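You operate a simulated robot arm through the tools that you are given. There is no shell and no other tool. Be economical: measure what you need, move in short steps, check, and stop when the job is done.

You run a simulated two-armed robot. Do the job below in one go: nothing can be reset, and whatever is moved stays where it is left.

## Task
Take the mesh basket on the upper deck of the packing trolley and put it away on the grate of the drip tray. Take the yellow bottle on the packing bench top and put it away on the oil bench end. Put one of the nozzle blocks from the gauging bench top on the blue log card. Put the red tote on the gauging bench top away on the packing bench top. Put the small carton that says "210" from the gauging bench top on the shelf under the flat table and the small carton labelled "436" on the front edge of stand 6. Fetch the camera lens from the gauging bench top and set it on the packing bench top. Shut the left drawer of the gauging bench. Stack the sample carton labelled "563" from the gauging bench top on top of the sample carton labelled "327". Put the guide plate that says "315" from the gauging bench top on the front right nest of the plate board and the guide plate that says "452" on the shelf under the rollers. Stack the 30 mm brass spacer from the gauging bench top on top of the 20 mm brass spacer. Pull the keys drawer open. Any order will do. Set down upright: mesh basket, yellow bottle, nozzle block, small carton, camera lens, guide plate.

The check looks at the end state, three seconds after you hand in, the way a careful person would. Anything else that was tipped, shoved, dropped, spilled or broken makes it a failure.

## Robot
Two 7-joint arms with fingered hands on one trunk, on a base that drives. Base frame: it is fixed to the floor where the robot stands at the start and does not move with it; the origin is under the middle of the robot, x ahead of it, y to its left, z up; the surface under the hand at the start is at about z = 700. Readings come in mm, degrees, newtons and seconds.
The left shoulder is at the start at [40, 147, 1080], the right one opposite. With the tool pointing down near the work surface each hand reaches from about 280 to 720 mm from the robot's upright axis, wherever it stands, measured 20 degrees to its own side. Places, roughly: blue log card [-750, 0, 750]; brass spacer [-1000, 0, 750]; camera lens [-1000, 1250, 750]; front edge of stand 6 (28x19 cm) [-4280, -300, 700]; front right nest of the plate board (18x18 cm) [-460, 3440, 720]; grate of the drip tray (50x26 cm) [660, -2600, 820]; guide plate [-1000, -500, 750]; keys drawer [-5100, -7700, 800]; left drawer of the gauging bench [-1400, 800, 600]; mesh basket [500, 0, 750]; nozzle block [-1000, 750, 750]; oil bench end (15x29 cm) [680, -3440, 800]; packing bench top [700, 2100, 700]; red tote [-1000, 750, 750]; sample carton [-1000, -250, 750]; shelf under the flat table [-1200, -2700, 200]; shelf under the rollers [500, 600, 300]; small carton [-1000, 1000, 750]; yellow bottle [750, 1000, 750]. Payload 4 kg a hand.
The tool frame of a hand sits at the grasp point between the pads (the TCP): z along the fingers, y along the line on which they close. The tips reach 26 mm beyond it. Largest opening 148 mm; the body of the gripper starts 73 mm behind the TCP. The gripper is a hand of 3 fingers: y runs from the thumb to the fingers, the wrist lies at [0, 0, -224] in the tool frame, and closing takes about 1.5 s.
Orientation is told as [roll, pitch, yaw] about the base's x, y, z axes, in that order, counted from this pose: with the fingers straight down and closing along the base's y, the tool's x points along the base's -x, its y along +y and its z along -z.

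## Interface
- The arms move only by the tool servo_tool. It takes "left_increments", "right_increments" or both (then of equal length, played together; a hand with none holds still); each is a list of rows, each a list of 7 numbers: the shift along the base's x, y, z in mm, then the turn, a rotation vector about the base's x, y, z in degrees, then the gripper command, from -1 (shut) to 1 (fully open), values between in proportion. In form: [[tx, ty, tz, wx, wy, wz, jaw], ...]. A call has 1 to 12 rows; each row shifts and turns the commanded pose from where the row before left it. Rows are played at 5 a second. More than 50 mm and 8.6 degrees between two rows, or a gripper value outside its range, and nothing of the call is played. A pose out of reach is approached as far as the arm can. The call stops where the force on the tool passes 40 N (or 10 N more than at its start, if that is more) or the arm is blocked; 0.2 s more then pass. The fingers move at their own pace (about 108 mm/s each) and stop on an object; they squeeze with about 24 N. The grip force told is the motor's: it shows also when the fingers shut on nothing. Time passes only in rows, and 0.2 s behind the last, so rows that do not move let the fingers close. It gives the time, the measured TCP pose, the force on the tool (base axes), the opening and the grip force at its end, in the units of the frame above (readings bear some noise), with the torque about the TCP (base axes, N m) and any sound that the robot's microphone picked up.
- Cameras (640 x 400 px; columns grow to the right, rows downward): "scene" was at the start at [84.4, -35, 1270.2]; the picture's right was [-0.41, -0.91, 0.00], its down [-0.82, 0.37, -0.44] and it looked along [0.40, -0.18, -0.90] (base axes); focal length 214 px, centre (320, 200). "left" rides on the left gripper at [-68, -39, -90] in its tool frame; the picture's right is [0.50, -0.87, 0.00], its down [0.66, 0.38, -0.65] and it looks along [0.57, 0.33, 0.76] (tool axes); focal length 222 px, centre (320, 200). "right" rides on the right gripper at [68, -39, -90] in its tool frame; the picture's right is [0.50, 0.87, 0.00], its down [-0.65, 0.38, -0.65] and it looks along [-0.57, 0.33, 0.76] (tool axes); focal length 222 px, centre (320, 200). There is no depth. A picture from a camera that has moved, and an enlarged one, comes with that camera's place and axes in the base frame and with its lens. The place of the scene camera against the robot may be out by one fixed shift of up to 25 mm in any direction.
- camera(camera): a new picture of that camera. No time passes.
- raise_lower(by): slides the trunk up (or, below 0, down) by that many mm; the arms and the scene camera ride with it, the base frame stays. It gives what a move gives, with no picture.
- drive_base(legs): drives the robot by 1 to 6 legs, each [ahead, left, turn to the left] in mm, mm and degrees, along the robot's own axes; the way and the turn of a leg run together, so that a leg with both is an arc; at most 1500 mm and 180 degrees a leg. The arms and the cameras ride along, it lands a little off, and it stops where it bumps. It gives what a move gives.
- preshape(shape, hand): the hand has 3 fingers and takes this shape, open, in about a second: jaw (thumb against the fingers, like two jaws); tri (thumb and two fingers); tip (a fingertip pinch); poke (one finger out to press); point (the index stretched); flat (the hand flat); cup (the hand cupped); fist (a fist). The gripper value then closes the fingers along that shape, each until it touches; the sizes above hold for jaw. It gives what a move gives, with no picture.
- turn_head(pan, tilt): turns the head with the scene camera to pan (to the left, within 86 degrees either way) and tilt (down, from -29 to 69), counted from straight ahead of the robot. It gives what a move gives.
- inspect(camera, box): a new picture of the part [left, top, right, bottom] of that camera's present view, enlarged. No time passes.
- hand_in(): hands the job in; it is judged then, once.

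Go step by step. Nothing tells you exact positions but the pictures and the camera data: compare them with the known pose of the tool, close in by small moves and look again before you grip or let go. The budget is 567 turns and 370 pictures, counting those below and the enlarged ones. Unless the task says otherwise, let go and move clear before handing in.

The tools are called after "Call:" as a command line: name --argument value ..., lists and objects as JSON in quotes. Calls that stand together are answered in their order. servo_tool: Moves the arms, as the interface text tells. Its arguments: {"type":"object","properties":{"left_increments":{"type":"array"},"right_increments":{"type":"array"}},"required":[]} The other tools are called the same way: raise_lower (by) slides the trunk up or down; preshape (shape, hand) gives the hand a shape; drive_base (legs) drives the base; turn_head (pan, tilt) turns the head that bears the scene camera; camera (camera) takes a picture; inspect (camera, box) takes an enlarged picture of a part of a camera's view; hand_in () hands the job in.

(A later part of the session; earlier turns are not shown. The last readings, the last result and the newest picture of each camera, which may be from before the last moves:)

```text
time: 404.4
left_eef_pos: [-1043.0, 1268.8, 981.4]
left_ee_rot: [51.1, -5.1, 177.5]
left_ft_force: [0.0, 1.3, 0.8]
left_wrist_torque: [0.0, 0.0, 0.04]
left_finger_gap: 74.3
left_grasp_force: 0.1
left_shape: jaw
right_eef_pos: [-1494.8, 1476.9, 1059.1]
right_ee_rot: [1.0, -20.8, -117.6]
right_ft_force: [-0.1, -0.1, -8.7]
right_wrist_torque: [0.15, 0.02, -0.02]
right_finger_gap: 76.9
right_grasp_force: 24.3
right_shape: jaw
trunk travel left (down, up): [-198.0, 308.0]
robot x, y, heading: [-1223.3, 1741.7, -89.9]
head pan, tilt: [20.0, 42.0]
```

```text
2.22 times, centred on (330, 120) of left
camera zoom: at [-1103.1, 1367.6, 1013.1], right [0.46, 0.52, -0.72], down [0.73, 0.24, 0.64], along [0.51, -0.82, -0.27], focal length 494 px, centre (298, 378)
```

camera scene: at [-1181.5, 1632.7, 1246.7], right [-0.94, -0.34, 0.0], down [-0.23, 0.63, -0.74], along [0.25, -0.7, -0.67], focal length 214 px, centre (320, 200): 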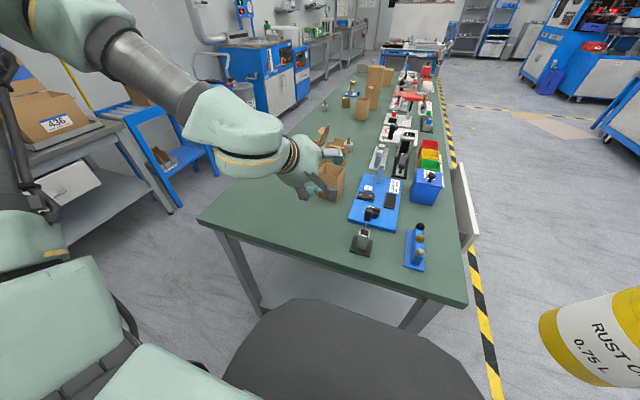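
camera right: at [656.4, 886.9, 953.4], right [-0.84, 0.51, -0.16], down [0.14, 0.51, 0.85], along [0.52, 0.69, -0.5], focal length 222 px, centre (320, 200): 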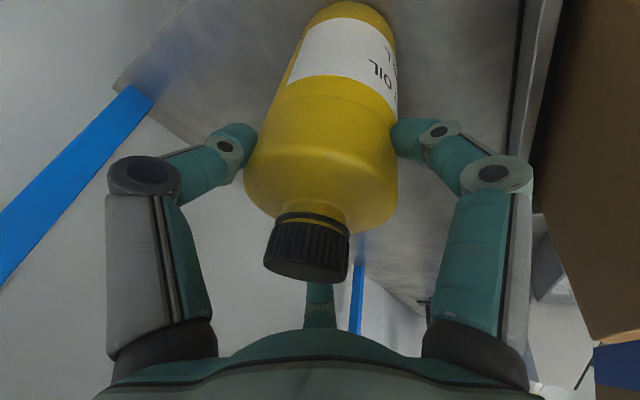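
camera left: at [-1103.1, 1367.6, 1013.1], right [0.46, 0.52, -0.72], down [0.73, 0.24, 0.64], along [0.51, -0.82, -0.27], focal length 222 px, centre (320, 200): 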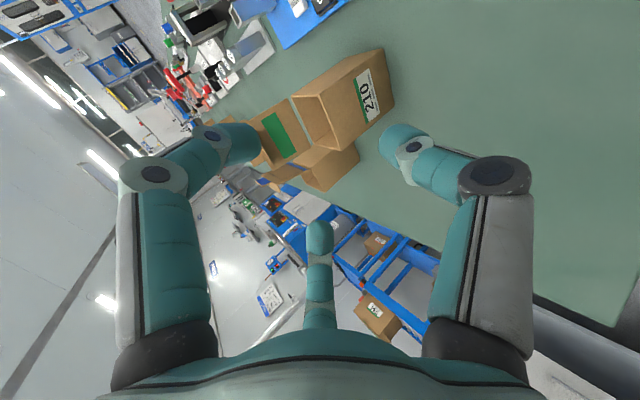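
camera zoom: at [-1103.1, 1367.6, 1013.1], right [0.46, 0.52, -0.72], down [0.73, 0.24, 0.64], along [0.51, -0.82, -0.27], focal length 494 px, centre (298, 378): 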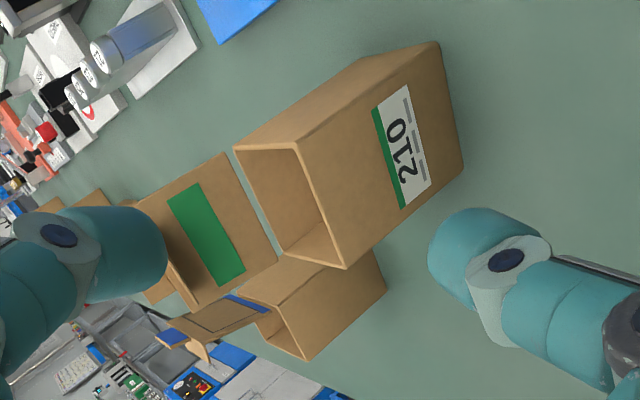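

Near wall centre refines to [-1034, 1158]. I align over it and lower so that thumb and fingers straddle the wall.

Call:
servo_tool --left_increments '[[4, -40, -5, 4, -5, 0, 0], [4, -40, -5, 0, 0, -5, 0], [1, -12, -25, 0, 0, 0, 0], [0, 0, -25, 0, 0, 0, 0]]'

Call:
inspect --camera "left" --box '[180, 70, 460, 270]'

```text
time: 405.4
left_eef_pos: [-1033.9, 1178.2, 920.0]
left_ee_rot: [46.8, -0.3, 172.6]
left_ft_force: [0.1, 0.0, 0.0]
left_wrist_torque: [-0.03, -0.01, 0.02]
left_finger_gap: 74.4
left_grasp_force: 0.1
left_shape: jaw
right_eef_pos: [-1495.2, 1476.1, 1058.3]
right_ee_rot: [1.0, -20.7, -117.6]
right_ft_force: [-0.5, 0.0, -8.3]
right_wrist_torque: [0.17, 0.01, 0.0]
right_finger_gap: 76.3
right_grasp_force: 23.7
right_shape: jaw
trunk travel left (down, up): [-198.0, 308.0]
robot x, y, heading: [-1217.6, 1742.0, -89.8]
head pan, tilt: [20.0, 42.0]
```

```text
2.00 times, centred on (320, 170) of left
camera zoom: at [-1088.7, 1277.9, 953.6], right [0.57, 0.52, -0.63], down [0.68, 0.13, 0.72], along [0.46, -0.84, -0.28], focal length 444 px, centre (320, 260)
```

zoom: 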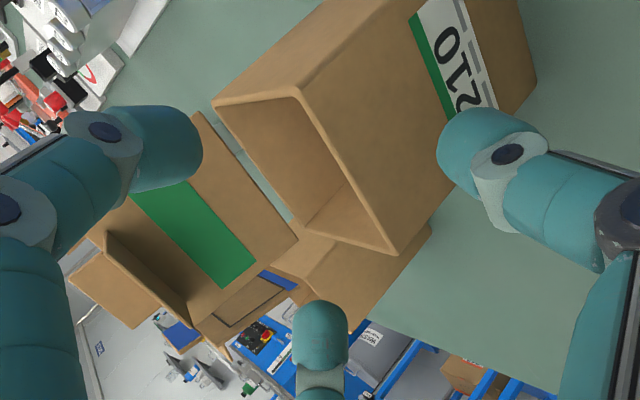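

With two fingers inside, the box is too narrow. I rise and try the fingertip-pinch shape instead.

Call:
servo_tool --left_increments '[[0, 10, 40, 0, 0, 0, 0], [0, 10, 30, 0, 0, 0, 0]]'

Call:
preshape --hand "left" --shape "tip"

Call:
camera --camera "left"

```text
time: 405.9
left_eef_pos: [-1033.7, 1198.2, 992.9]
left_ee_rot: [46.9, -0.3, 172.7]
left_ft_force: [-0.3, -0.4, -0.9]
left_wrist_torque: [0.02, 0.01, -0.03]
left_finger_gap: 74.2
left_grasp_force: 0.0
left_shape: jaw
right_eef_pos: [-1495.7, 1478.4, 1058.0]
right_ee_rot: [1.0, -21.0, -117.7]
right_ft_force: [-0.6, -0.1, -7.4]
right_wrist_torque: [0.18, 0.06, 0.03]
right_finger_gap: 76.8
right_grasp_force: 23.8
right_shape: jaw
trunk travel left (down, up): [-198.0, 308.0]
robot x, y, heading: [-1213.7, 1746.5, -89.8]
head pan, tilt: [20.0, 42.0]
```

```text
time: 406.9
left_eef_pos: [-1033.4, 1197.1, 992.2]
left_ee_rot: [46.9, -0.2, 172.7]
left_ft_force: [-0.5, 0.1, -0.5]
left_wrist_torque: [-0.01, 0.0, -0.02]
left_finger_gap: 148.0
left_grasp_force: 0.1
left_shape: tip
right_eef_pos: [-1495.7, 1476.5, 1058.9]
right_ee_rot: [1.1, -20.9, -117.6]
right_ft_force: [0.3, -1.2, -8.4]
right_wrist_torque: [0.15, 0.03, -0.02]
right_finger_gap: 76.7
right_grasp_force: 23.8
right_shape: jaw
trunk travel left (down, up): [-198.0, 308.0]
robot x, y, heading: [-1217.0, 1741.4, -89.8]
head pan, tilt: [20.0, 42.0]
```

```text
153 pictures are left
camera left: at [-1088.6, 1297.7, 1024.6], right [0.57, 0.52, -0.63], down [0.68, 0.13, 0.72], along [0.46, -0.84, -0.28], focal length 222 px, centre (320, 200)
```

left: 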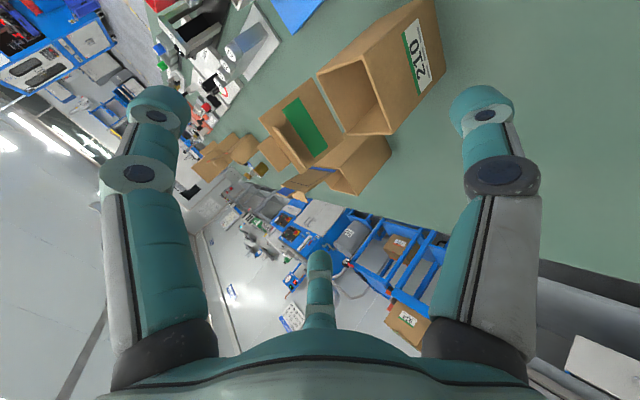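

Call:
servo_tool --left_increments '[[0, 0, 0, 0, 0, 0, -0.5], [0, 0, 0, 0, 0, 0, -0.5], [0, 0, 0, 0, 0, 0, -0.5], [0, 0, 0, 0, 0, 0, -0.5], [0, 0, 0, 0, 0, 0, -0.5]]'

Call:
camera --camera "left"

```text
time: 408.1
left_eef_pos: [-1033.8, 1197.2, 992.6]
left_ee_rot: [46.8, -0.3, 172.7]
left_ft_force: [-0.2, -0.1, -0.2]
left_wrist_torque: [0.01, -0.01, -0.02]
left_finger_gap: 37.6
left_grasp_force: 0.1
left_shape: tip
right_eef_pos: [-1495.8, 1476.4, 1058.8]
right_ee_rot: [1.0, -20.9, -117.5]
right_ft_force: [-0.2, 0.6, -8.3]
right_wrist_torque: [0.15, 0.03, -0.01]
right_finger_gap: 76.4
right_grasp_force: 24.0
right_shape: jaw
trunk travel left (down, up): [-198.0, 308.0]
robot x, y, heading: [-1213.1, 1743.2, -89.9]
head pan, tilt: [20.0, 42.0]
```

```text
152 pictures are left
camera left: at [-1088.6, 1297.6, 1024.8], right [0.57, 0.52, -0.63], down [0.68, 0.13, 0.72], along [0.46, -0.84, -0.28], focal length 222 px, centre (320, 200)
```

left: 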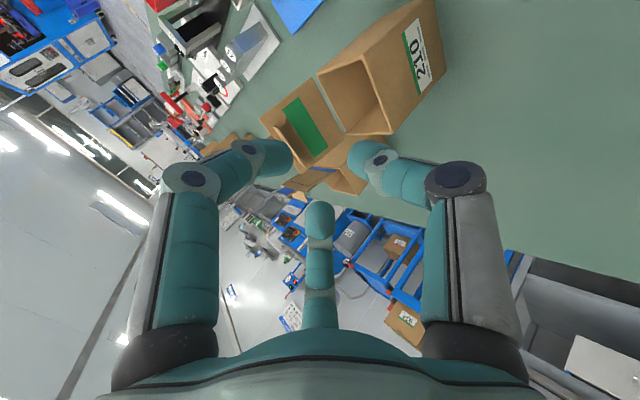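

All shapes keep the three-finger layout. Instead I grip the whole box with the tilted hand: fingers on its two sides, thumb on the near face. I open to 96 mm and lower over it.

Call:
servo_tool --left_increments '[[0, -20, 0, 0, 0, 0, 0.3], [0, -27, 0, 0, 0, 0, 0.3], [0, 0, -40, 0, 0, 0, 0.3], [0, 0, -35, 0, 0, 0, 0.3]]'

Call:
camera --camera "left"

```text
time: 409.1
left_eef_pos: [-1035.4, 1150.5, 915.7]
left_ee_rot: [46.9, -0.3, 172.7]
left_ft_force: [0.1, -0.3, -0.1]
left_wrist_torque: [-0.01, 0.0, 0.02]
left_finger_gap: 95.9
left_grasp_force: 0.0
left_shape: tip
right_eef_pos: [-1494.7, 1475.9, 1058.8]
right_ee_rot: [0.9, -20.8, -117.6]
right_ft_force: [0.9, 0.0, -7.6]
right_wrist_torque: [0.17, 0.04, 0.01]
right_finger_gap: 76.6
right_grasp_force: 23.5
right_shape: jaw
trunk travel left (down, up): [-198.0, 308.0]
robot x, y, heading: [-1218.5, 1743.4, -90.1]
head pan, tilt: [20.0, 42.0]
```

```text
151 pictures are left
camera left: at [-1089.3, 1251.3, 949.3], right [0.57, 0.52, -0.63], down [0.68, 0.13, 0.72], along [0.46, -0.84, -0.28], focal length 222 px, centre (320, 200)
```

left: 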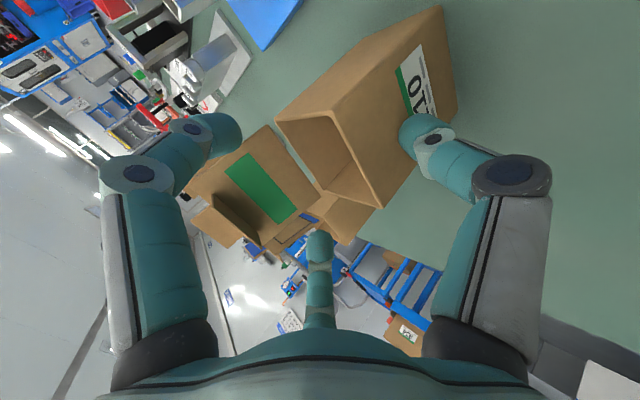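

Call:
servo_tool --left_increments '[[0, 0, -15, 0, 0, 0, 0.3], [0, 0, -12, 0, 0, 0, 0.3], [0, 0, -8, 0, 0, 0, 0.3]]'

Call:
camera --camera "left"

Call:
inspect --camera "scene" --box '[230, 110, 390, 230]'

```text
time: 409.9
left_eef_pos: [-1033.6, 1152.0, 880.8]
left_ee_rot: [46.8, -0.2, 172.7]
left_ft_force: [0.3, 0.7, -0.2]
left_wrist_torque: [0.02, 0.03, -0.01]
left_finger_gap: 96.0
left_grasp_force: 0.1
left_shape: tip
right_eef_pos: [-1496.5, 1475.8, 1056.4]
right_ee_rot: [0.9, -20.9, -117.6]
right_ft_force: [0.4, 0.5, -8.3]
right_wrist_torque: [0.16, 0.03, 0.0]
right_finger_gap: 76.4
right_grasp_force: 23.6
right_shape: jaw
trunk travel left (down, up): [-198.0, 308.0]
robot x, y, heading: [-1218.9, 1739.7, -89.8]
head pan, tilt: [20.0, 42.0]
```

```text
150 pictures are left
camera left: at [-1089.1, 1251.6, 914.4], right [0.57, 0.52, -0.63], down [0.68, 0.13, 0.72], along [0.46, -0.84, -0.28], focal length 222 px, centre (320, 200)
```

left: 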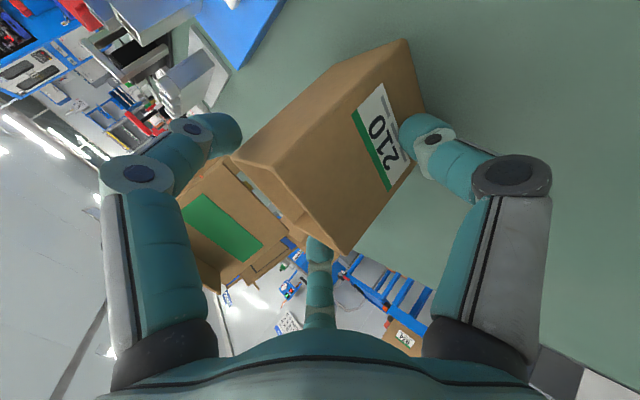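

```text
3.33 times, centred on (310, 170) of scene
camera zoom: at [-1181.8, 1633.1, 1246.8], right [-0.94, -0.34, 0.0], down [-0.23, 0.63, -0.74], along [0.25, -0.7, -0.67], focal length 715 px, centre (353, 300)
```

zoom: 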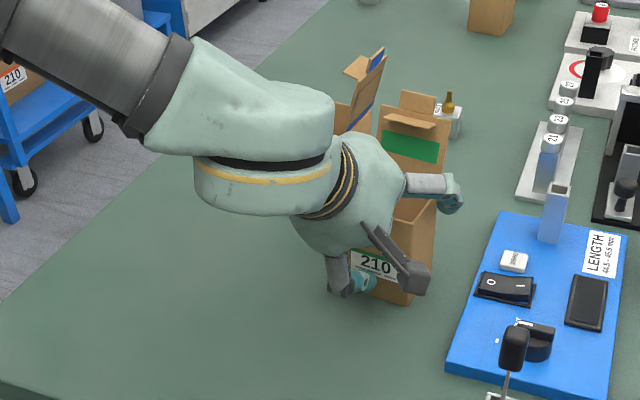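

The hand is around the box. I close.

Call:
servo_tool --left_increments '[[0, 0, 0, 0, 0, 0, 0], [0, 0, 0, 0, 0, 0, -0.3], [0, 0, 0, 0, 0, 0, -0.6], [0, 0, 0, 0, 0, 0, -1], [0, 0, 0, 0, 0, 0, -1], [0, 0, 0, 0, 0, 0, -1], [0, 0, 0, 0, 0, 0, -1]]'

Call:
camera --camera "left"

```text
time: 411.4
left_eef_pos: [-1034.5, 1151.1, 882.0]
left_ee_rot: [47.0, -0.2, 172.7]
left_ft_force: [1.0, 0.0, 5.1]
left_wrist_torque: [0.1, 0.01, 0.04]
left_finger_gap: 64.4
left_grasp_force: 24.0
left_shape: tip
right_eef_pos: [-1496.0, 1476.0, 1058.6]
right_ee_rot: [1.0, -20.9, -117.6]
right_ft_force: [-0.3, 0.3, -9.0]
right_wrist_torque: [0.19, 0.03, -0.01]
right_finger_gap: 76.7
right_grasp_force: 23.6
right_shape: jaw
trunk travel left (down, up): [-198.0, 308.0]
robot x, y, heading: [-1215.4, 1743.8, -90.3]
head pan, tilt: [20.0, 42.0]
```

```text
148 pictures are left
camera left: at [-1089.3, 1251.9, 915.2], right [0.57, 0.52, -0.64], down [0.68, 0.13, 0.72], along [0.46, -0.84, -0.28], focal length 222 px, centre (320, 200)
```

left: 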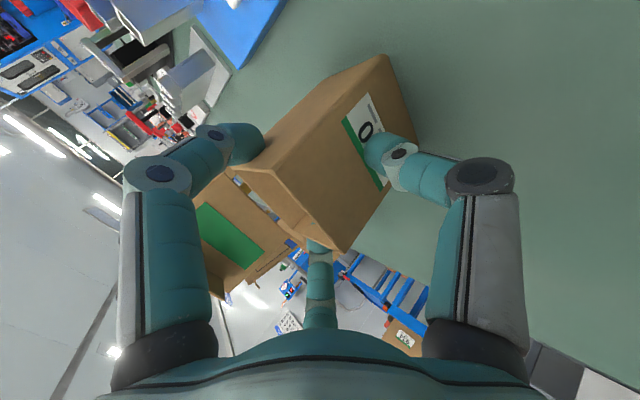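

Call:
servo_tool --left_increments '[[0, 0, 15, 0, 0, 0, -1], [0, 0, 35, 0, 0, 0, -1], [0, 20, 40, 0, 0, 0, -1], [0, 30, 35, 0, 0, 0, -1]]'

Call:
camera --camera "left"

Call:
camera --camera "scene"

```text
time: 412.4
left_eef_pos: [-1032.7, 1203.0, 1006.9]
left_ee_rot: [46.8, -0.2, 172.6]
left_ft_force: [0.8, 0.4, 0.0]
left_wrist_torque: [0.0, 0.02, 0.0]
left_finger_gap: 59.2
left_grasp_force: 23.8
left_shape: tip
right_eef_pos: [-1495.2, 1478.7, 1058.7]
right_ee_rot: [1.0, -20.9, -117.7]
right_ft_force: [0.1, 0.8, -8.3]
right_wrist_torque: [0.16, 0.02, 0.04]
right_finger_gap: 76.9
right_grasp_force: 24.4
right_shape: jaw
trunk travel left (down, up): [-198.0, 308.0]
robot x, y, heading: [-1215.1, 1745.0, -90.3]
head pan, tilt: [20.0, 42.0]
```

```text
147 pictures are left
camera left: at [-1088.1, 1303.1, 1039.6], right [0.57, 0.52, -0.63], down [0.68, 0.13, 0.72], along [0.46, -0.84, -0.28], focal length 222 px, centre (320, 200)
```

left: 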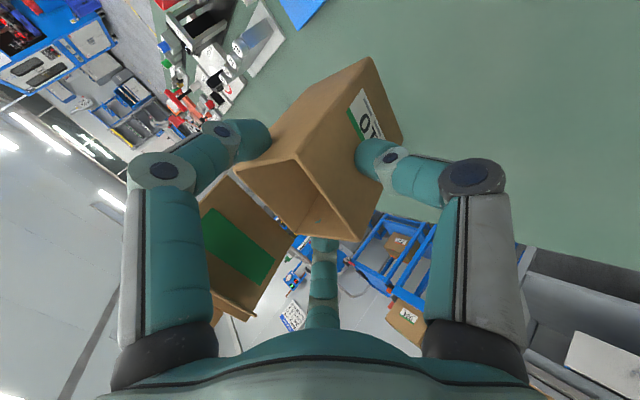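

```text
146 pictures are left
camera scene: at [-1182.1, 1635.0, 1247.0], right [-0.94, -0.34, 0.0], down [-0.23, 0.63, -0.74], along [0.25, -0.7, -0.67], focal length 214 px, centre (320, 200)
```

scene: 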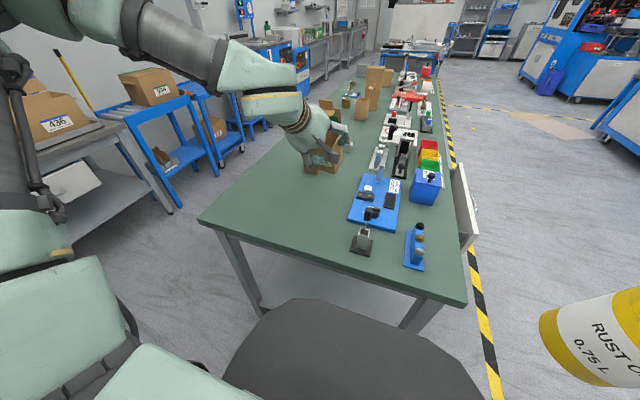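

Both items are held. I drive through the aisle to the flat table in the south.

Call:
drive_base --legs '[[0, 965, 0.3], [1500, 0, 0], [1500, 0, 0], [900, 0, 0]]'

Call:
turn_head --pan -60 --tilt 30

Call:
camera --camera "scene"

```text
time: 435.9
left_eef_pos: [15.2, -2689.9, 1005.6]
left_ee_rot: [46.9, -0.3, 174.0]
left_ft_force: [-0.5, 0.7, 0.1]
left_wrist_torque: [-0.01, 0.01, 0.0]
left_finger_gap: 59.3
left_grasp_force: 24.2
left_shape: tip
right_eef_pos: [-452.6, -2423.6, 1058.6]
right_ee_rot: [1.0, -20.8, -116.3]
right_ft_force: [1.0, -0.3, -8.3]
right_wrist_torque: [0.17, 0.05, 0.01]
right_finger_gap: 76.6
right_grasp_force: 23.9
right_shape: jaw
trunk travel left (down, up): [-198.0, 308.0]
robot x, y, heading: [-185.0, -2152.6, -88.6]
head pan, tilt: [20.0, 42.0]
```

```text
time: 437.5
left_eef_pos: [14.9, -2690.3, 1006.1]
left_ee_rot: [46.9, -0.3, 174.0]
left_ft_force: [-0.4, -0.7, 0.1]
left_wrist_torque: [0.03, 0.0, 0.0]
left_finger_gap: 59.0
left_grasp_force: 24.4
left_shape: tip
right_eef_pos: [-453.4, -2424.2, 1059.2]
right_ee_rot: [1.0, -20.9, -116.3]
right_ft_force: [0.5, 0.0, -7.8]
right_wrist_torque: [0.19, 0.1, -0.03]
right_finger_gap: 76.6
right_grasp_force: 23.7
right_shape: jaw
trunk travel left (down, up): [-198.0, 308.0]
robot x, y, heading: [-183.7, -2151.6, -88.6]
head pan, tilt: [-60.0, 30.0]
```

```text
145 pictures are left
camera scene: at [-251.4, -2229.8, 1265.0], right [-0.52, 0.85, 0.0], down [0.43, 0.26, -0.87], along [-0.74, -0.45, -0.5], focal length 214 px, centre (320, 200)
```

scene: 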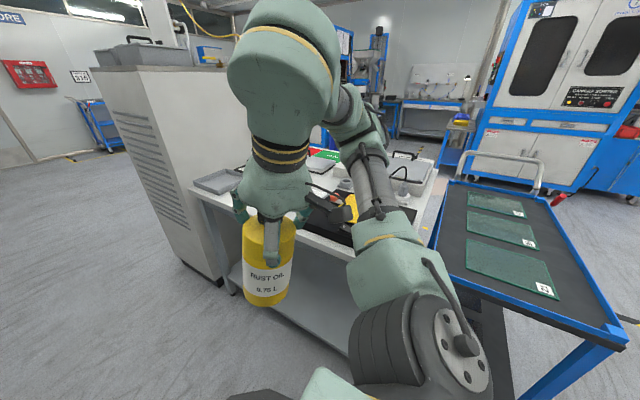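

I go on to y ≈ -2700, then face the table and look at its shelf.

Call:
drive_base --legs '[[600, 0, 0], [0, 0, -91.4]]'

Call:
turn_head --pan 0 --tilt 45

Call:
camera --camera "scene"

```text
time: 444.8
left_eef_pos: [-712.3, -2925.6, 1004.9]
left_ee_rot: [46.9, -0.2, 81.7]
left_ft_force: [0.3, 0.5, -0.2]
left_wrist_torque: [0.04, -0.02, -0.04]
left_finger_gap: 58.8
left_grasp_force: 24.6
left_shape: tip
right_eef_pos: [-430.3, -2467.2, 1059.5]
right_ee_rot: [1.0, -20.8, 151.4]
right_ft_force: [-0.4, 0.3, -7.8]
right_wrist_torque: [0.05, -0.17, -0.01]
right_finger_gap: 76.4
right_grasp_force: 23.9
right_shape: jaw
trunk travel left (down, up): [-198.0, 308.0]
robot x, y, heading: [-169.3, -2750.0, 179.1]
head pan, tilt: [-60.0, 30.0]
```

```text
time: 446.1
left_eef_pos: [-713.7, -2926.6, 1005.2]
left_ee_rot: [46.9, -0.3, 81.7]
left_ft_force: [0.3, 0.0, 0.7]
left_wrist_torque: [-0.01, -0.03, 0.01]
left_finger_gap: 58.8
left_grasp_force: 24.2
left_shape: tip
right_eef_pos: [-429.9, -2468.6, 1058.7]
right_ee_rot: [1.0, -20.8, 151.4]
right_ft_force: [0.2, 0.2, -8.1]
right_wrist_torque: [0.03, -0.18, 0.0]
right_finger_gap: 76.5
right_grasp_force: 24.0
right_shape: jaw
trunk travel left (down, up): [-198.0, 308.0]
robot x, y, heading: [-170.9, -2752.7, 178.9]
head pan, tilt: [0.0, 45.0]
```

```text
144 pictures are left
camera scene: at [-262.7, -2758.5, 1242.5], right [0.02, 1.0, 0.0], down [0.71, -0.01, -0.71], along [-0.71, 0.01, -0.71], focal length 214 px, centre (320, 200)
```

scene: 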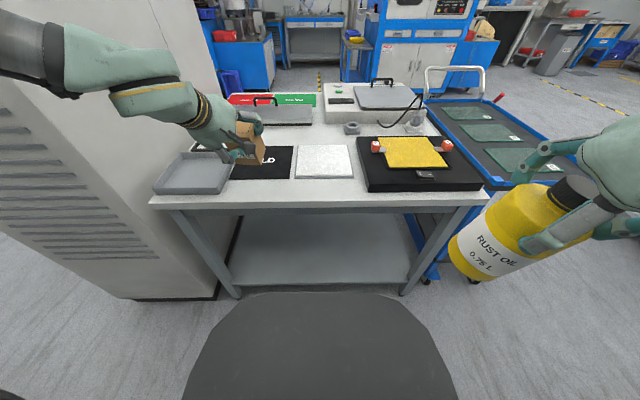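

The shelf runs under the table from about x = -710, at z ≈ 200. I back off 200 mm, lower the trunk fully, and bring the carton down low in front of it.

Call:
drive_base --legs '[[-200, 0, 1]]'

Call:
raise_lower --by -195

Call:
servo_tool --left_increments '[[0, 0, -45, 0, 0, 0, -1], [0, 0, -45, 0, 0, 0, -1], [0, 0, -45, 0, 0, 0, -1], [0, 0, -45, 0, 0, 0, -1], [0, 0, -45, 0, 0, 0, -1], [0, 0, -45, 0, 0, 0, -1]]'

Call:
camera --camera "scene"

```text
time: 447.6
left_eef_pos: [-510.0, -2937.1, 1005.3]
left_ee_rot: [46.9, -0.2, 82.8]
left_ft_force: [0.4, 1.3, -0.1]
left_wrist_torque: [0.0, 0.0, -0.01]
left_finger_gap: 58.6
left_grasp_force: 23.8
left_shape: tip
right_eef_pos: [-235.6, -2473.0, 1058.4]
right_ee_rot: [1.0, -20.8, 152.5]
right_ft_force: [0.9, 0.0, -8.8]
right_wrist_torque: [0.02, -0.16, -0.01]
right_finger_gap: 76.3
right_grasp_force: 23.7
right_shape: jaw
trunk travel left (down, up): [-198.0, 308.0]
robot x, y, heading: [33.6, -2754.1, -179.8]
head pan, tilt: [0.0, 45.0]
```

```text
time: 449.8
left_eef_pos: [-510.4, -2937.4, 812.0]
left_ee_rot: [47.0, -0.3, 82.8]
left_ft_force: [0.0, 0.1, -0.3]
left_wrist_torque: [0.0, -0.02, 0.03]
left_finger_gap: 58.9
left_grasp_force: 24.4
left_shape: tip
right_eef_pos: [-235.4, -2474.4, 863.7]
right_ee_rot: [1.0, -20.9, 152.5]
right_ft_force: [1.1, -0.6, -7.9]
right_wrist_torque: [0.01, -0.19, 0.01]
right_finger_gap: 76.3
right_grasp_force: 23.7
right_shape: jaw
trunk travel left (down, up): [-3.0, 503.0]
robot x, y, heading: [30.5, -2748.7, -180.0]
head pan, tilt: [0.0, 45.0]
```

```text
time: 451.2
left_eef_pos: [-549.7, -2940.3, 609.6]
left_ee_rot: [45.9, -0.3, 82.8]
left_ft_force: [0.5, -0.5, 0.1]
left_wrist_torque: [0.02, -0.02, 0.02]
left_finger_gap: 58.7
left_grasp_force: 24.0
left_shape: tip
left hand out of reach, approached as far as the arm can: row 4, 5, 6
right_eef_pos: [-235.4, -2475.2, 863.7]
right_ee_rot: [1.0, -20.8, 152.5]
right_ft_force: [0.3, 0.9, -8.0]
right_wrist_torque: [0.03, -0.19, 0.03]
right_finger_gap: 76.4
right_grasp_force: 23.7
right_shape: jaw
trunk travel left (down, up): [-3.0, 503.0]
robot x, y, heading: [28.5, -2750.1, -179.9]
head pan, tilt: [0.0, 45.0]
```

```text
143 pictures are left
camera scene: at [-63.6, -2762.3, 1047.6], right [0.0, 1.0, 0.0], down [0.71, 0.0, -0.71], along [-0.71, 0.0, -0.71], focal length 214 px, centre (320, 200)
```

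scene: 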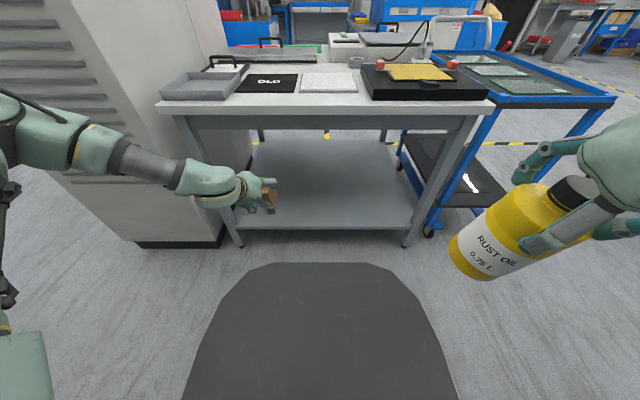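

Low positions need more extension. I extend outward while lowering.

Call:
servo_tool --left_increments '[[-35, -15, -25, 0, 0, 0, -1], [-30, -15, -30, 0, 0, 0, -1], [-20, -10, -40, 0, 0, 0, -1], [-10, -10, -45, 0, 0, 0, -1], [-10, -10, -45, 0, 0, 0, -1]]'

Call:
camera --camera "scene"

```text
time: 452.4
left_eef_pos: [-618.6, -3023.5, 581.4]
left_ee_rot: [46.6, -0.2, 82.8]
left_ft_force: [0.6, -0.7, -0.3]
left_wrist_torque: [0.03, -0.02, 0.01]
left_finger_gap: 58.4
left_grasp_force: 24.2
left_shape: tip
left hand out of reach, approached as far as the arm can: row 1, 2, 3, 4, 5
right_eef_pos: [-237.0, -2473.9, 863.1]
right_ee_rot: [1.0, -20.9, 152.5]
right_ft_force: [-0.3, -0.1, -7.5]
right_wrist_torque: [0.03, -0.19, 0.02]
right_finger_gap: 76.6
right_grasp_force: 24.4
right_shape: jaw
trunk travel left (down, up): [-3.0, 503.0]
robot x, y, heading: [29.7, -2755.6, -179.9]
head pan, tilt: [0.0, 45.0]
```

```text
142 pictures are left
camera scene: at [-63.6, -2762.0, 1047.6], right [0.0, 1.0, 0.0], down [0.71, 0.0, -0.71], along [-0.71, 0.0, -0.71], focal length 214 px, centre (320, 200)
```

scene: 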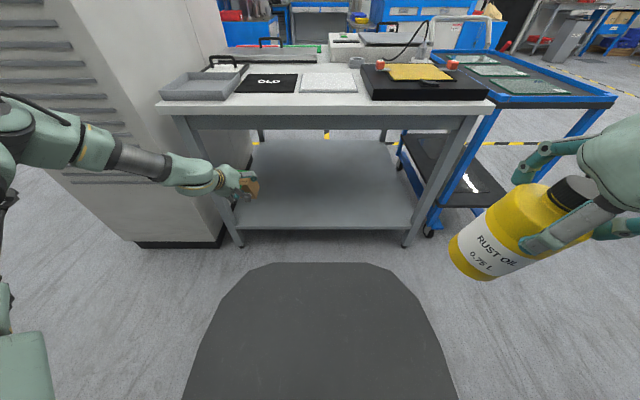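

The arm won't go lower in this posture. I first deliver the bottle: lift the left hand, raise the trunk, and turn to the oil bench.

Call:
servo_tool --left_increments '[[20, 10, 40, 0, 0, 0, -1], [20, 20, 40, 0, 0, 0, -1], [20, 20, 40, 0, 0, 0, -1], [20, 20, 40, 0, 0, 0, -1], [20, 10, 40, 0, 0, 0, -1], [10, 0, 30, 0, 0, 0, -1]]'

Call:
raise_lower --by 230

Call:
drive_base --legs '[[0, 0, 90], [0, 0, 90], [40, -420, 0]]'

Call:
turn_head --pan -25 --tilt 38

Call:
camera --camera "scene"

```text
time: 453.8
left_eef_pos: [-507.1, -2942.6, 812.6]
left_ee_rot: [47.0, -0.2, 82.8]
left_ft_force: [0.1, -0.2, -0.1]
left_wrist_torque: [0.01, 0.0, -0.02]
left_finger_gap: 58.0
left_grasp_force: 24.1
left_shape: tip
right_eef_pos: [-235.0, -2474.1, 863.7]
right_ee_rot: [1.0, -20.9, 152.4]
right_ft_force: [-0.8, -0.2, -8.4]
right_wrist_torque: [-0.01, -0.15, -0.02]
right_finger_gap: 76.4
right_grasp_force: 24.1
right_shape: jaw
trunk travel left (down, up): [-3.0, 503.0]
robot x, y, heading: [30.8, -2755.6, -179.9]
head pan, tilt: [0.0, 45.0]
```

```text
time: 456.2
left_eef_pos: [-507.1, -2943.1, 1041.1]
left_ee_rot: [47.0, -0.3, 82.8]
left_ft_force: [-0.2, 0.1, -0.9]
left_wrist_torque: [-0.03, -0.01, 0.0]
left_finger_gap: 58.0
left_grasp_force: 24.2
left_shape: tip
right_eef_pos: [-236.8, -2473.7, 1092.8]
right_ee_rot: [1.0, -20.8, 152.4]
right_ft_force: [0.9, 0.2, -9.0]
right_wrist_torque: [0.04, -0.15, 0.0]
right_finger_gap: 76.3
right_grasp_force: 23.7
right_shape: jaw
trunk travel left (down, up): [-233.0, 273.0]
robot x, y, heading: [32.9, -2752.6, -180.0]
head pan, tilt: [0.0, 45.0]
```

```text
time: 466.4
left_eef_pos: [609.6, -2987.2, 1042.1]
left_ee_rot: [47.0, -0.2, -97.6]
left_ft_force: [-1.7, 2.1, 4.9]
left_wrist_torque: [0.05, 0.16, 0.0]
left_finger_gap: 37.1
left_grasp_force: 24.4
left_shape: tip
right_eef_pos: [332.2, -3452.8, 1093.3]
right_ee_rot: [1.1, -21.0, -28.0]
right_ft_force: [-0.4, 0.0, -7.3]
right_wrist_torque: [0.01, 0.18, -0.04]
right_finger_gap: 76.2
right_grasp_force: 24.5
right_shape: jaw
trunk travel left (down, up): [-233.0, 273.0]
robot x, y, heading: [70.6, -3173.2, -0.3]
head pan, tilt: [0.0, 45.0]
```

```text
time: 467.3
left_eef_pos: [608.7, -2987.0, 1041.5]
left_ee_rot: [46.9, -0.3, -97.6]
left_ft_force: [-1.1, 0.5, 3.4]
left_wrist_torque: [0.04, 0.12, 0.05]
left_finger_gap: 37.3
left_grasp_force: 23.8
left_shape: tip
right_eef_pos: [332.8, -3453.7, 1092.3]
right_ee_rot: [1.0, -20.8, -28.0]
right_ft_force: [-0.5, -0.1, -7.9]
right_wrist_torque: [0.0, 0.19, 0.02]
right_finger_gap: 76.4
right_grasp_force: 24.1
right_shape: jaw
trunk travel left (down, up): [-233.0, 273.0]
robot x, y, heading: [70.4, -3173.5, -0.2]
head pan, tilt: [-25.0, 38.0]
```

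```text
141 pictures are left
camera scene: at [174.9, -3221.2, 1287.6], right [-0.43, -0.9, 0.0], down [-0.56, 0.26, -0.79], along [0.71, -0.34, -0.62], focal length 214 px, centre (320, 200)
```

scene: 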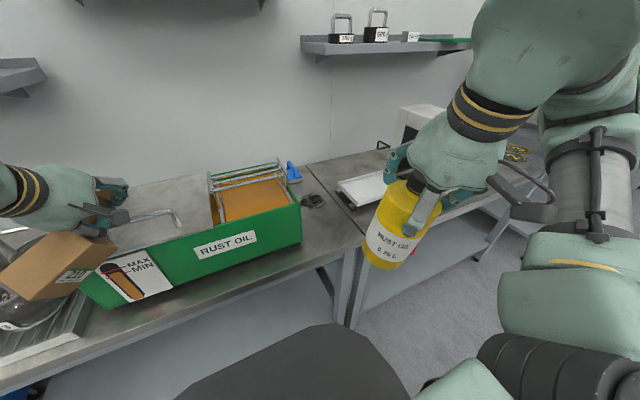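

The carton in the left hand bumped the oil tank while strafing. I look closely before moving.

Call:
inspect --camera "scene" --box '[0, 130, 240, 330]'

Call:
camera --camera "left"

```text
2.00 times, centred on (120, 230) of scene
camera zoom: at [174.9, -3221.2, 1287.6], right [-0.43, -0.9, 0.0], down [-0.56, 0.26, -0.79], along [0.71, -0.34, -0.62], focal length 429 px, centre (720, 140)
```

zoom: 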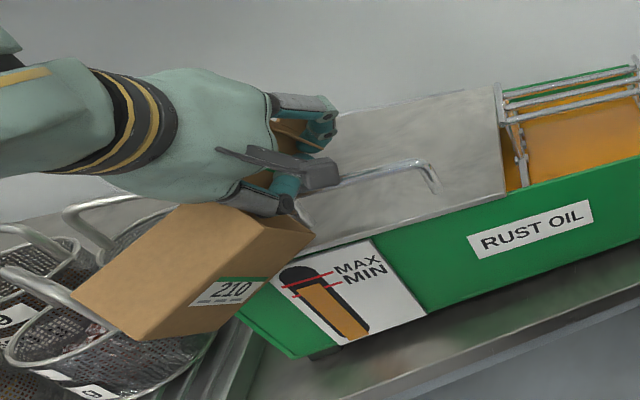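

```text
139 pictures are left
camera left: at [508.9, -3041.8, 1074.5], right [-0.52, 0.57, -0.64], down [-0.13, 0.68, 0.72], along [0.84, 0.46, -0.28], focal length 222 px, centre (320, 200)
```

left: 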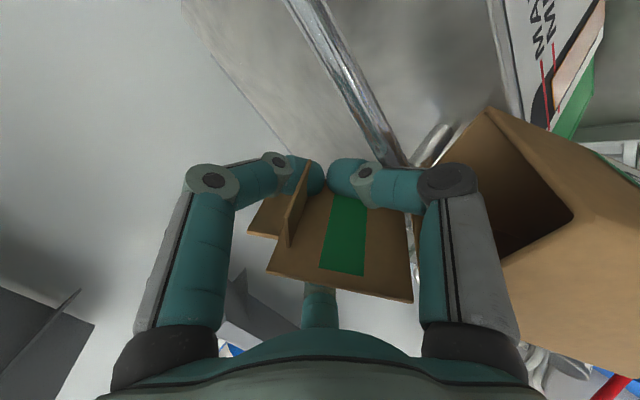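

The carton has twisted and is now held by its flap. I lift it clear and back the robot away, then inspect.

Call:
servo_tool --left_increments '[[0, 0, 30, 0, 0, 0, -1], [0, 0, 40, 0, 0, 0, -1], [-20, 0, 30, 0, 0, 0, -1], [-30, 0, 20, 0, 0, 0, -1]]'

Call:
camera --camera "scene"

Call:
camera --camera "left"

```text
time: 468.3
left_eef_pos: [558.0, -2987.2, 1161.4]
left_ee_rot: [47.0, -0.2, -97.6]
left_ft_force: [0.0, -0.6, 0.6]
left_wrist_torque: [-0.04, -0.03, 0.0]
left_finger_gap: 36.9
left_grasp_force: 24.1
left_shape: tip
right_eef_pos: [331.8, -3453.5, 1093.7]
right_ee_rot: [0.9, -20.8, -28.0]
right_ft_force: [-0.4, -0.5, -7.8]
right_wrist_torque: [-0.04, 0.14, 0.02]
right_finger_gap: 76.3
right_grasp_force: 24.3
right_shape: jaw
trunk travel left (down, up): [-233.0, 273.0]
robot x, y, heading: [67.1, -3172.3, -0.2]
head pan, tilt: [-25.0, 38.0]
```

```text
138 pictures are left
camera scene: at [173.5, -3221.3, 1287.7], right [-0.43, -0.9, 0.0], down [-0.56, 0.26, -0.79], along [0.71, -0.34, -0.62], focal length 214 px, centre (320, 200)
```

scene: 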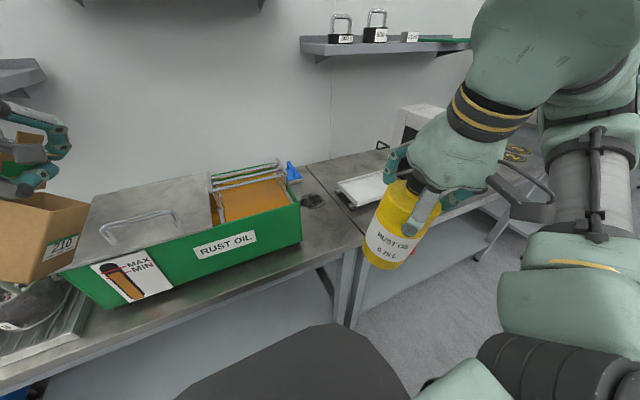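

```text
137 pictures are left
camera left: at [457.0, -3041.6, 1194.9], right [-0.52, 0.57, -0.64], down [-0.13, 0.68, 0.72], along [0.84, 0.46, -0.28], focal length 222 px, centre (320, 200)
```

left: 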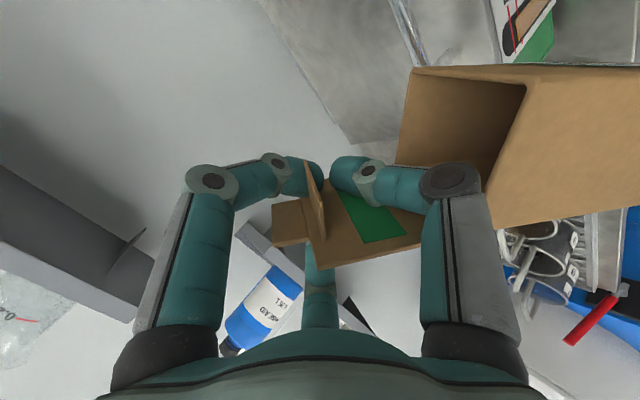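

The carton now hangs upright from its flap; baskets and tank look undisturbed. I continue with the bottle: the free bench end right of the tank is near [600, -3435].

Call:
servo_tool --right_increments '[[45, 3, 0, 0, 0, 0, -1], [45, 3, 0, 0, 0, 0, -1], [45, 3, -10, 0, 0, 0, -1], [45, 3, -20, 0, 0, 0, -1], [45, 3, -20, 0, 0, 0, -1], [40, 3, -20, 0, 0, 0, -1]]'

Call:
camera --camera "scene"

Call:
camera --camera "right"

```text
time: 469.7
left_eef_pos: [561.9, -2987.4, 1160.1]
left_ee_rot: [46.9, -0.3, -97.6]
left_ft_force: [0.4, -0.3, -1.1]
left_wrist_torque: [0.0, 0.0, -0.02]
left_finger_gap: 37.1
left_grasp_force: 23.8
left_shape: tip
right_eef_pos: [601.5, -3437.2, 1021.2]
right_ee_rot: [0.8, -20.8, -27.9]
right_ft_force: [0.4, 0.5, -8.8]
right_wrist_torque: [-0.03, 0.15, -0.01]
right_finger_gap: 76.1
right_grasp_force: 23.9
right_shape: jaw
trunk travel left (down, up): [-233.0, 273.0]
robot x, y, heading: [73.0, -3172.6, -0.2]
head pan, tilt: [-25.0, 38.0]
```

```text
136 pictures are left
camera scene: at [177.7, -3220.9, 1287.3], right [-0.43, -0.9, 0.0], down [-0.56, 0.26, -0.79], along [0.71, -0.34, -0.62], focal length 214 px, centre (320, 200)
```

scene: 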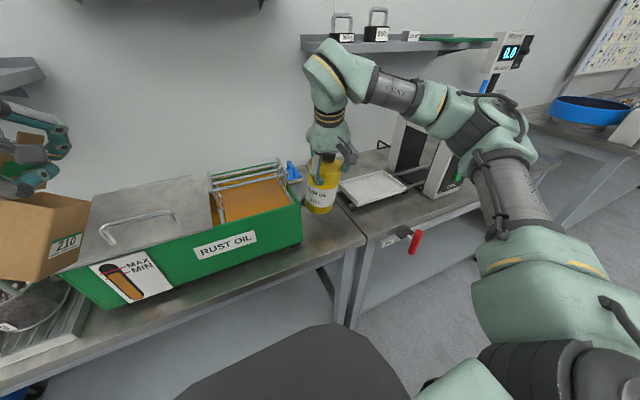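

```text
135 pictures are left
camera right: at [499.3, -3426.3, 1082.9], right [-0.01, 0.99, -0.16], down [0.51, 0.15, 0.85], along [0.86, -0.07, -0.5], focal length 222 px, centre (320, 200)
```

right: 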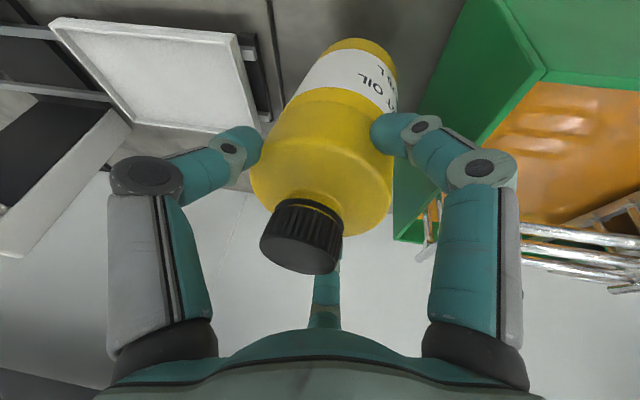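

The bottle is over the free end, about 30 mm clear of the tank. I lower it.

Call:
servo_tool --right_increments '[[0, -8, -20, 0, 0, 0, -1], [0, 0, -20, 0, 0, 0, -1], [0, 0, -10, 0, 0, 0, -1]]'

Call:
inspect --camera "scene" --box '[260, 120, 400, 250]'

```text
time: 470.5
left_eef_pos: [559.6, -2986.7, 1160.5]
left_ee_rot: [46.9, -0.2, -97.7]
left_ft_force: [0.5, 0.2, 0.3]
left_wrist_torque: [-0.02, -0.02, -0.01]
left_finger_gap: 37.2
left_grasp_force: 24.4
left_shape: tip
right_eef_pos: [597.9, -3443.5, 973.8]
right_ee_rot: [1.1, -20.9, -27.8]
right_ft_force: [0.4, 0.6, -7.6]
right_wrist_torque: [0.0, 0.2, 0.0]
right_finger_gap: 76.1
right_grasp_force: 24.0
right_shape: jaw
trunk travel left (down, up): [-233.0, 273.0]
robot x, y, heading: [67.8, -3172.8, -0.2]
head pan, tilt: [-25.0, 38.0]
```

```text
3.08 times, centred on (330, 185) of scene
camera zoom: at [175.6, -3221.2, 1287.5], right [-0.43, -0.9, 0.0], down [-0.56, 0.26, -0.79], along [0.71, -0.34, -0.62], focal length 660 px, centre (289, 246)
```

zoom: 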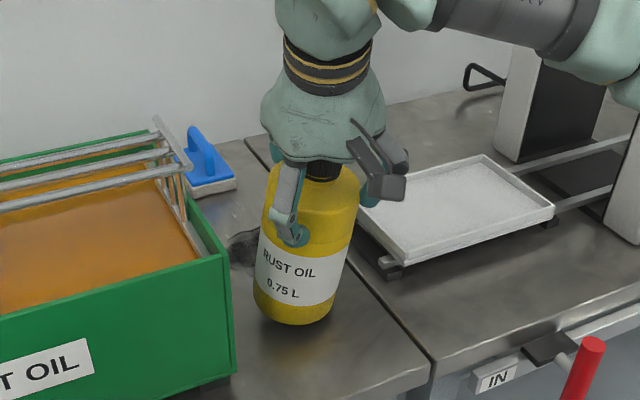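

Call:
servo_tool --right_increments '[[0, 0, -6, 0, 0, 0, -1], [0, 0, -5, 0, 0, 0, -1], [0, 0, -4, 0, 0, 0, -1], [0, 0, -3, 0, 0, 0, -1]]'

```text
time: 471.5
left_eef_pos: [556.6, -2984.7, 1162.3]
left_ee_rot: [47.0, -0.3, -97.6]
left_ft_force: [0.7, -0.3, -0.2]
left_wrist_torque: [-0.02, -0.02, 0.01]
left_finger_gap: 37.4
left_grasp_force: 24.0
left_shape: tip
right_eef_pos: [599.2, -3441.7, 960.1]
right_ee_rot: [1.2, -21.5, -28.1]
right_ft_force: [1.7, -0.2, 25.1]
right_wrist_torque: [-0.26, 0.12, 0.15]
right_finger_gap: 76.4
right_grasp_force: 23.5
right_shape: jaw
trunk travel left (down, up): [-233.0, 273.0]
robot x, y, heading: [69.5, -3172.8, -0.3]
head pan, tilt: [-25.0, 38.0]
```

It stands on the bench. I ease off 3 mm, open, and rise straight up.

Call:
servo_tool --right_increments '[[0, 0, 3, 0, 0, 0, -1], [0, 0, 0, 0, 0, 0, -0.1], [0, 0, 0, 0, 0, 0, 0.3], [0, 0, 0, 0, 0, 0, 0.5], [0, 0, 0, 0, 0, 0, 0.5], [0, 0, 20, 0, 0, 0, 0.5], [0, 0, 40, 0, 0, 0, 0.5], [0, 0, 45, 0, 0, 0, 0.5], [0, 0, 40, 0, 0, 0, 0.5]]'

Call:
camera --camera "scene"

```text
time: 473.5
left_eef_pos: [558.3, -2985.7, 1161.7]
left_ee_rot: [47.1, -0.3, -97.6]
left_ft_force: [0.6, 0.8, 0.0]
left_wrist_torque: [-0.01, -0.04, -0.02]
left_finger_gap: 37.2
left_grasp_force: 24.0
left_shape: tip
right_eef_pos: [597.9, -3442.6, 1104.3]
right_ee_rot: [0.9, -20.8, -28.0]
right_ft_force: [-0.1, 1.1, -0.3]
right_wrist_torque: [0.0, -0.01, 0.01]
right_finger_gap: 110.9
right_grasp_force: 0.0
right_shape: jaw
trunk travel left (down, up): [-233.0, 273.0]
robot x, y, heading: [70.6, -3173.8, 0.1]
head pan, tilt: [-25.0, 38.0]
```

```text
133 pictures are left
camera scene: at [174.3, -3220.1, 1287.7], right [-0.43, -0.9, 0.0], down [-0.56, 0.26, -0.79], along [0.71, -0.34, -0.62], focal length 214 px, centre (320, 200)
```

scene: 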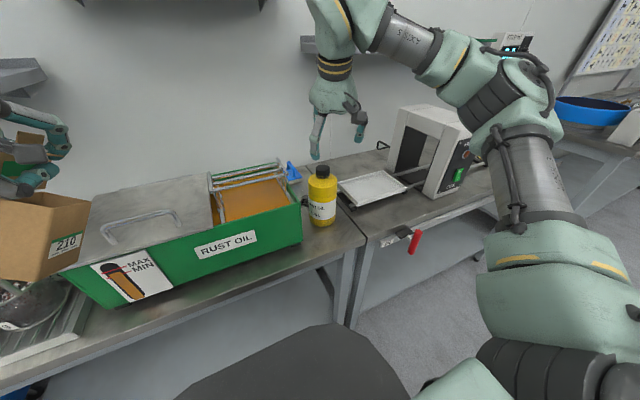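

The bottle is put away. I back off carefully and check the drip tray baskets.

Call:
servo_tool --right_increments '[[-45, 0, 0, 0, 0, 0, 0.5], [-45, 0, 0, 0, 0, 0, 0.5], [-45, 0, 0, 0, 0, 0, 0.5], [-45, 0, 0, 0, 0, 0, 0.5]]'

Call:
drive_base --legs '[[-280, 0, 0], [0, 350, 0]]'

Call:
turn_head --pan 10 --tilt 32

Call:
camera --camera "scene"

```text
time: 474.5
left_eef_pos: [558.3, -2986.5, 1161.6]
left_ee_rot: [47.0, -0.2, -97.6]
left_ft_force: [-0.7, 0.8, -0.6]
left_wrist_torque: [0.02, -0.01, 0.03]
left_finger_gap: 37.0
left_grasp_force: 23.7
left_shape: tip
right_eef_pos: [416.8, -3442.4, 1103.4]
right_ee_rot: [1.0, -20.9, -28.0]
right_ft_force: [0.0, 0.0, -0.3]
right_wrist_torque: [-0.02, -0.07, 0.01]
right_finger_gap: 110.7
right_grasp_force: 0.1
right_shape: jaw
trunk travel left (down, up): [-233.0, 273.0]
robot x, y, heading: [69.3, -3175.2, -0.3]
head pan, tilt: [-25.0, 38.0]
```

```text
time: 478.4
left_eef_pos: [280.9, -2632.4, 1161.4]
left_ee_rot: [47.1, -0.2, -97.4]
left_ft_force: [0.2, -0.4, 0.0]
left_wrist_torque: [-0.03, -0.01, 0.01]
left_finger_gap: 36.9
left_grasp_force: 24.3
left_shape: tip
right_eef_pos: [140.0, -3090.1, 1103.5]
right_ee_rot: [1.0, -21.0, -27.7]
right_ft_force: [-0.8, -0.3, 0.0]
right_wrist_torque: [-0.01, 0.0, 0.0]
right_finger_gap: 111.0
right_grasp_force: 0.0
right_shape: jaw
trunk travel left (down, up): [-233.0, 273.0]
robot x, y, heading: [-204.0, -2823.5, -0.3]
head pan, tilt: [-25.0, 38.0]
```

```text
time: 479.4
left_eef_pos: [281.4, -2633.1, 1161.3]
left_ee_rot: [46.9, -0.3, -97.4]
left_ft_force: [-0.9, -0.8, -0.2]
left_wrist_torque: [-0.04, -0.04, 0.0]
left_finger_gap: 37.1
left_grasp_force: 24.3
left_shape: tip
right_eef_pos: [141.6, -3090.2, 1103.8]
right_ee_rot: [1.0, -20.9, -27.8]
right_ft_force: [0.0, 0.2, -0.4]
right_wrist_torque: [0.02, 0.01, 0.02]
right_finger_gap: 111.0
right_grasp_force: 0.1
right_shape: jaw
trunk travel left (down, up): [-233.0, 273.0]
robot x, y, heading: [-208.8, -2822.3, 0.1]
head pan, tilt: [10.0, 32.0]
```

```text
132 pictures are left
camera scene: at [-92.1, -2816.4, 1296.8], right [0.17, -0.99, 0.0], down [-0.52, -0.09, -0.85], along [0.84, 0.14, -0.53], focal length 214 px, centre (320, 200)
```

scene: 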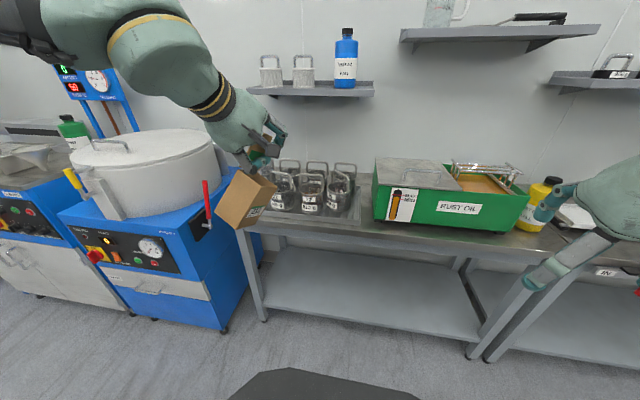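

Call:
inspect --camera "scene" --box '[200, 120, 420, 250]'

Call:
camera --camera "left"

```text
2.91 times, centred on (310, 185) of scene
camera zoom: at [-92.1, -2816.4, 1296.8], right [0.17, -0.99, 0.0], down [-0.52, -0.09, -0.85], along [0.84, 0.14, -0.53], focal length 624 px, centre (349, 244)
```

zoom: 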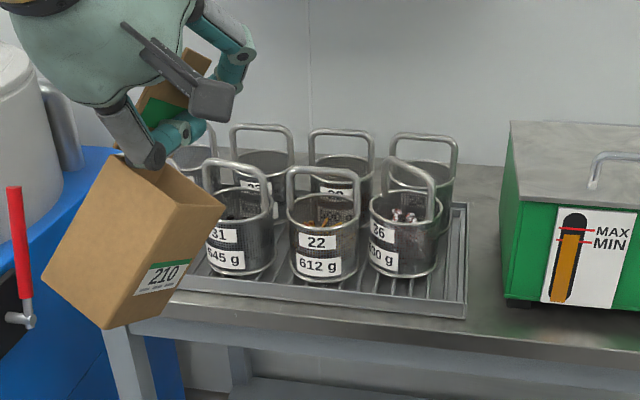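

```text
130 pictures are left
camera left: at [180.8, -2687.6, 1194.2], right [-0.52, 0.57, -0.64], down [-0.13, 0.68, 0.72], along [0.84, 0.46, -0.28], focal length 222 px, centre (320, 200)
```

left: 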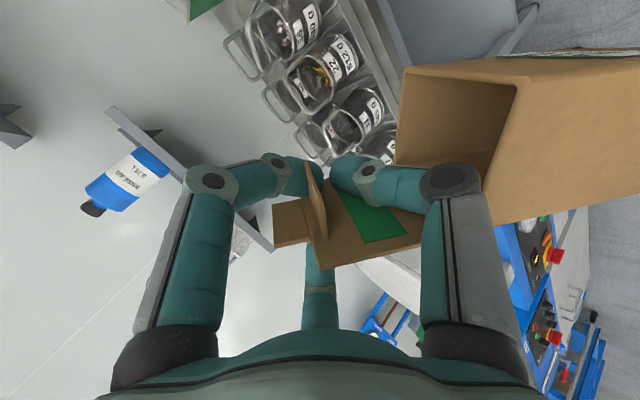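

Basket 36 was turned a little by the bump; I'll set that right later. First I test how low the free right arm can go from a side posture, with the trunk down.

Call:
raise_lower --by -230

Call:
servo_tool --right_increments '[[0, -20, -30, 2.9, 6.5, 0, 0.5], [0, -20, -30, 2.9, 6.5, 0, 0.5], [0, -20, -40, 2.9, 6.5, 0, 0.5], [0, -10, -45, 0, 0, 0, 0.5], [0, -10, -45, 0, 0, 0, 0.5], [0, 0, -45, 0, 0, 0, 0.5], [0, 0, -45, 0, 0, 0, 0.5], [0, 0, -45, 0, 0, 0, 0.5], [0, 0, -45, 0, 0, 0, 0.5], [0, 0, -45, 0, 0, 0, 0.5]]'

```text
time: 481.8
left_eef_pos: [280.8, -2632.6, 931.9]
left_ee_rot: [47.0, -0.2, -97.3]
left_ft_force: [-0.6, -0.5, 0.4]
left_wrist_torque: [-0.02, 0.0, -0.02]
left_finger_gap: 37.0
left_grasp_force: 24.3
left_shape: tip
right_eef_pos: [140.2, -3089.3, 873.5]
right_ee_rot: [1.0, -20.9, -27.8]
right_ft_force: [0.4, 0.9, 0.4]
right_wrist_torque: [0.05, 0.03, 0.01]
right_finger_gap: 110.7
right_grasp_force: 0.0
right_shape: jaw
trunk travel left (down, up): [-3.0, 503.0]
robot x, y, heading: [-208.9, -2821.7, -0.1]
head pan, tilt: [10.0, 32.0]
```

```text
time: 484.0
left_eef_pos: [281.1, -2632.3, 931.2]
left_ee_rot: [46.8, -0.3, -97.4]
left_ft_force: [-0.6, -0.7, -0.3]
left_wrist_torque: [0.0, -0.03, -0.03]
left_finger_gap: 37.0
left_grasp_force: 23.7
left_shape: tip
right_eef_pos: [140.3, -3169.7, 457.9]
right_ee_rot: [-0.5, 0.4, -27.6]
right_ft_force: [0.4, -0.7, -0.1]
right_wrist_torque: [-0.02, -0.02, 0.03]
right_finger_gap: 110.8
right_grasp_force: 0.1
right_shape: jaw
trunk travel left (down, up): [-3.0, 503.0]
robot x, y, heading: [-209.3, -2822.1, 0.1]
head pan, tilt: [10.0, 32.0]
```

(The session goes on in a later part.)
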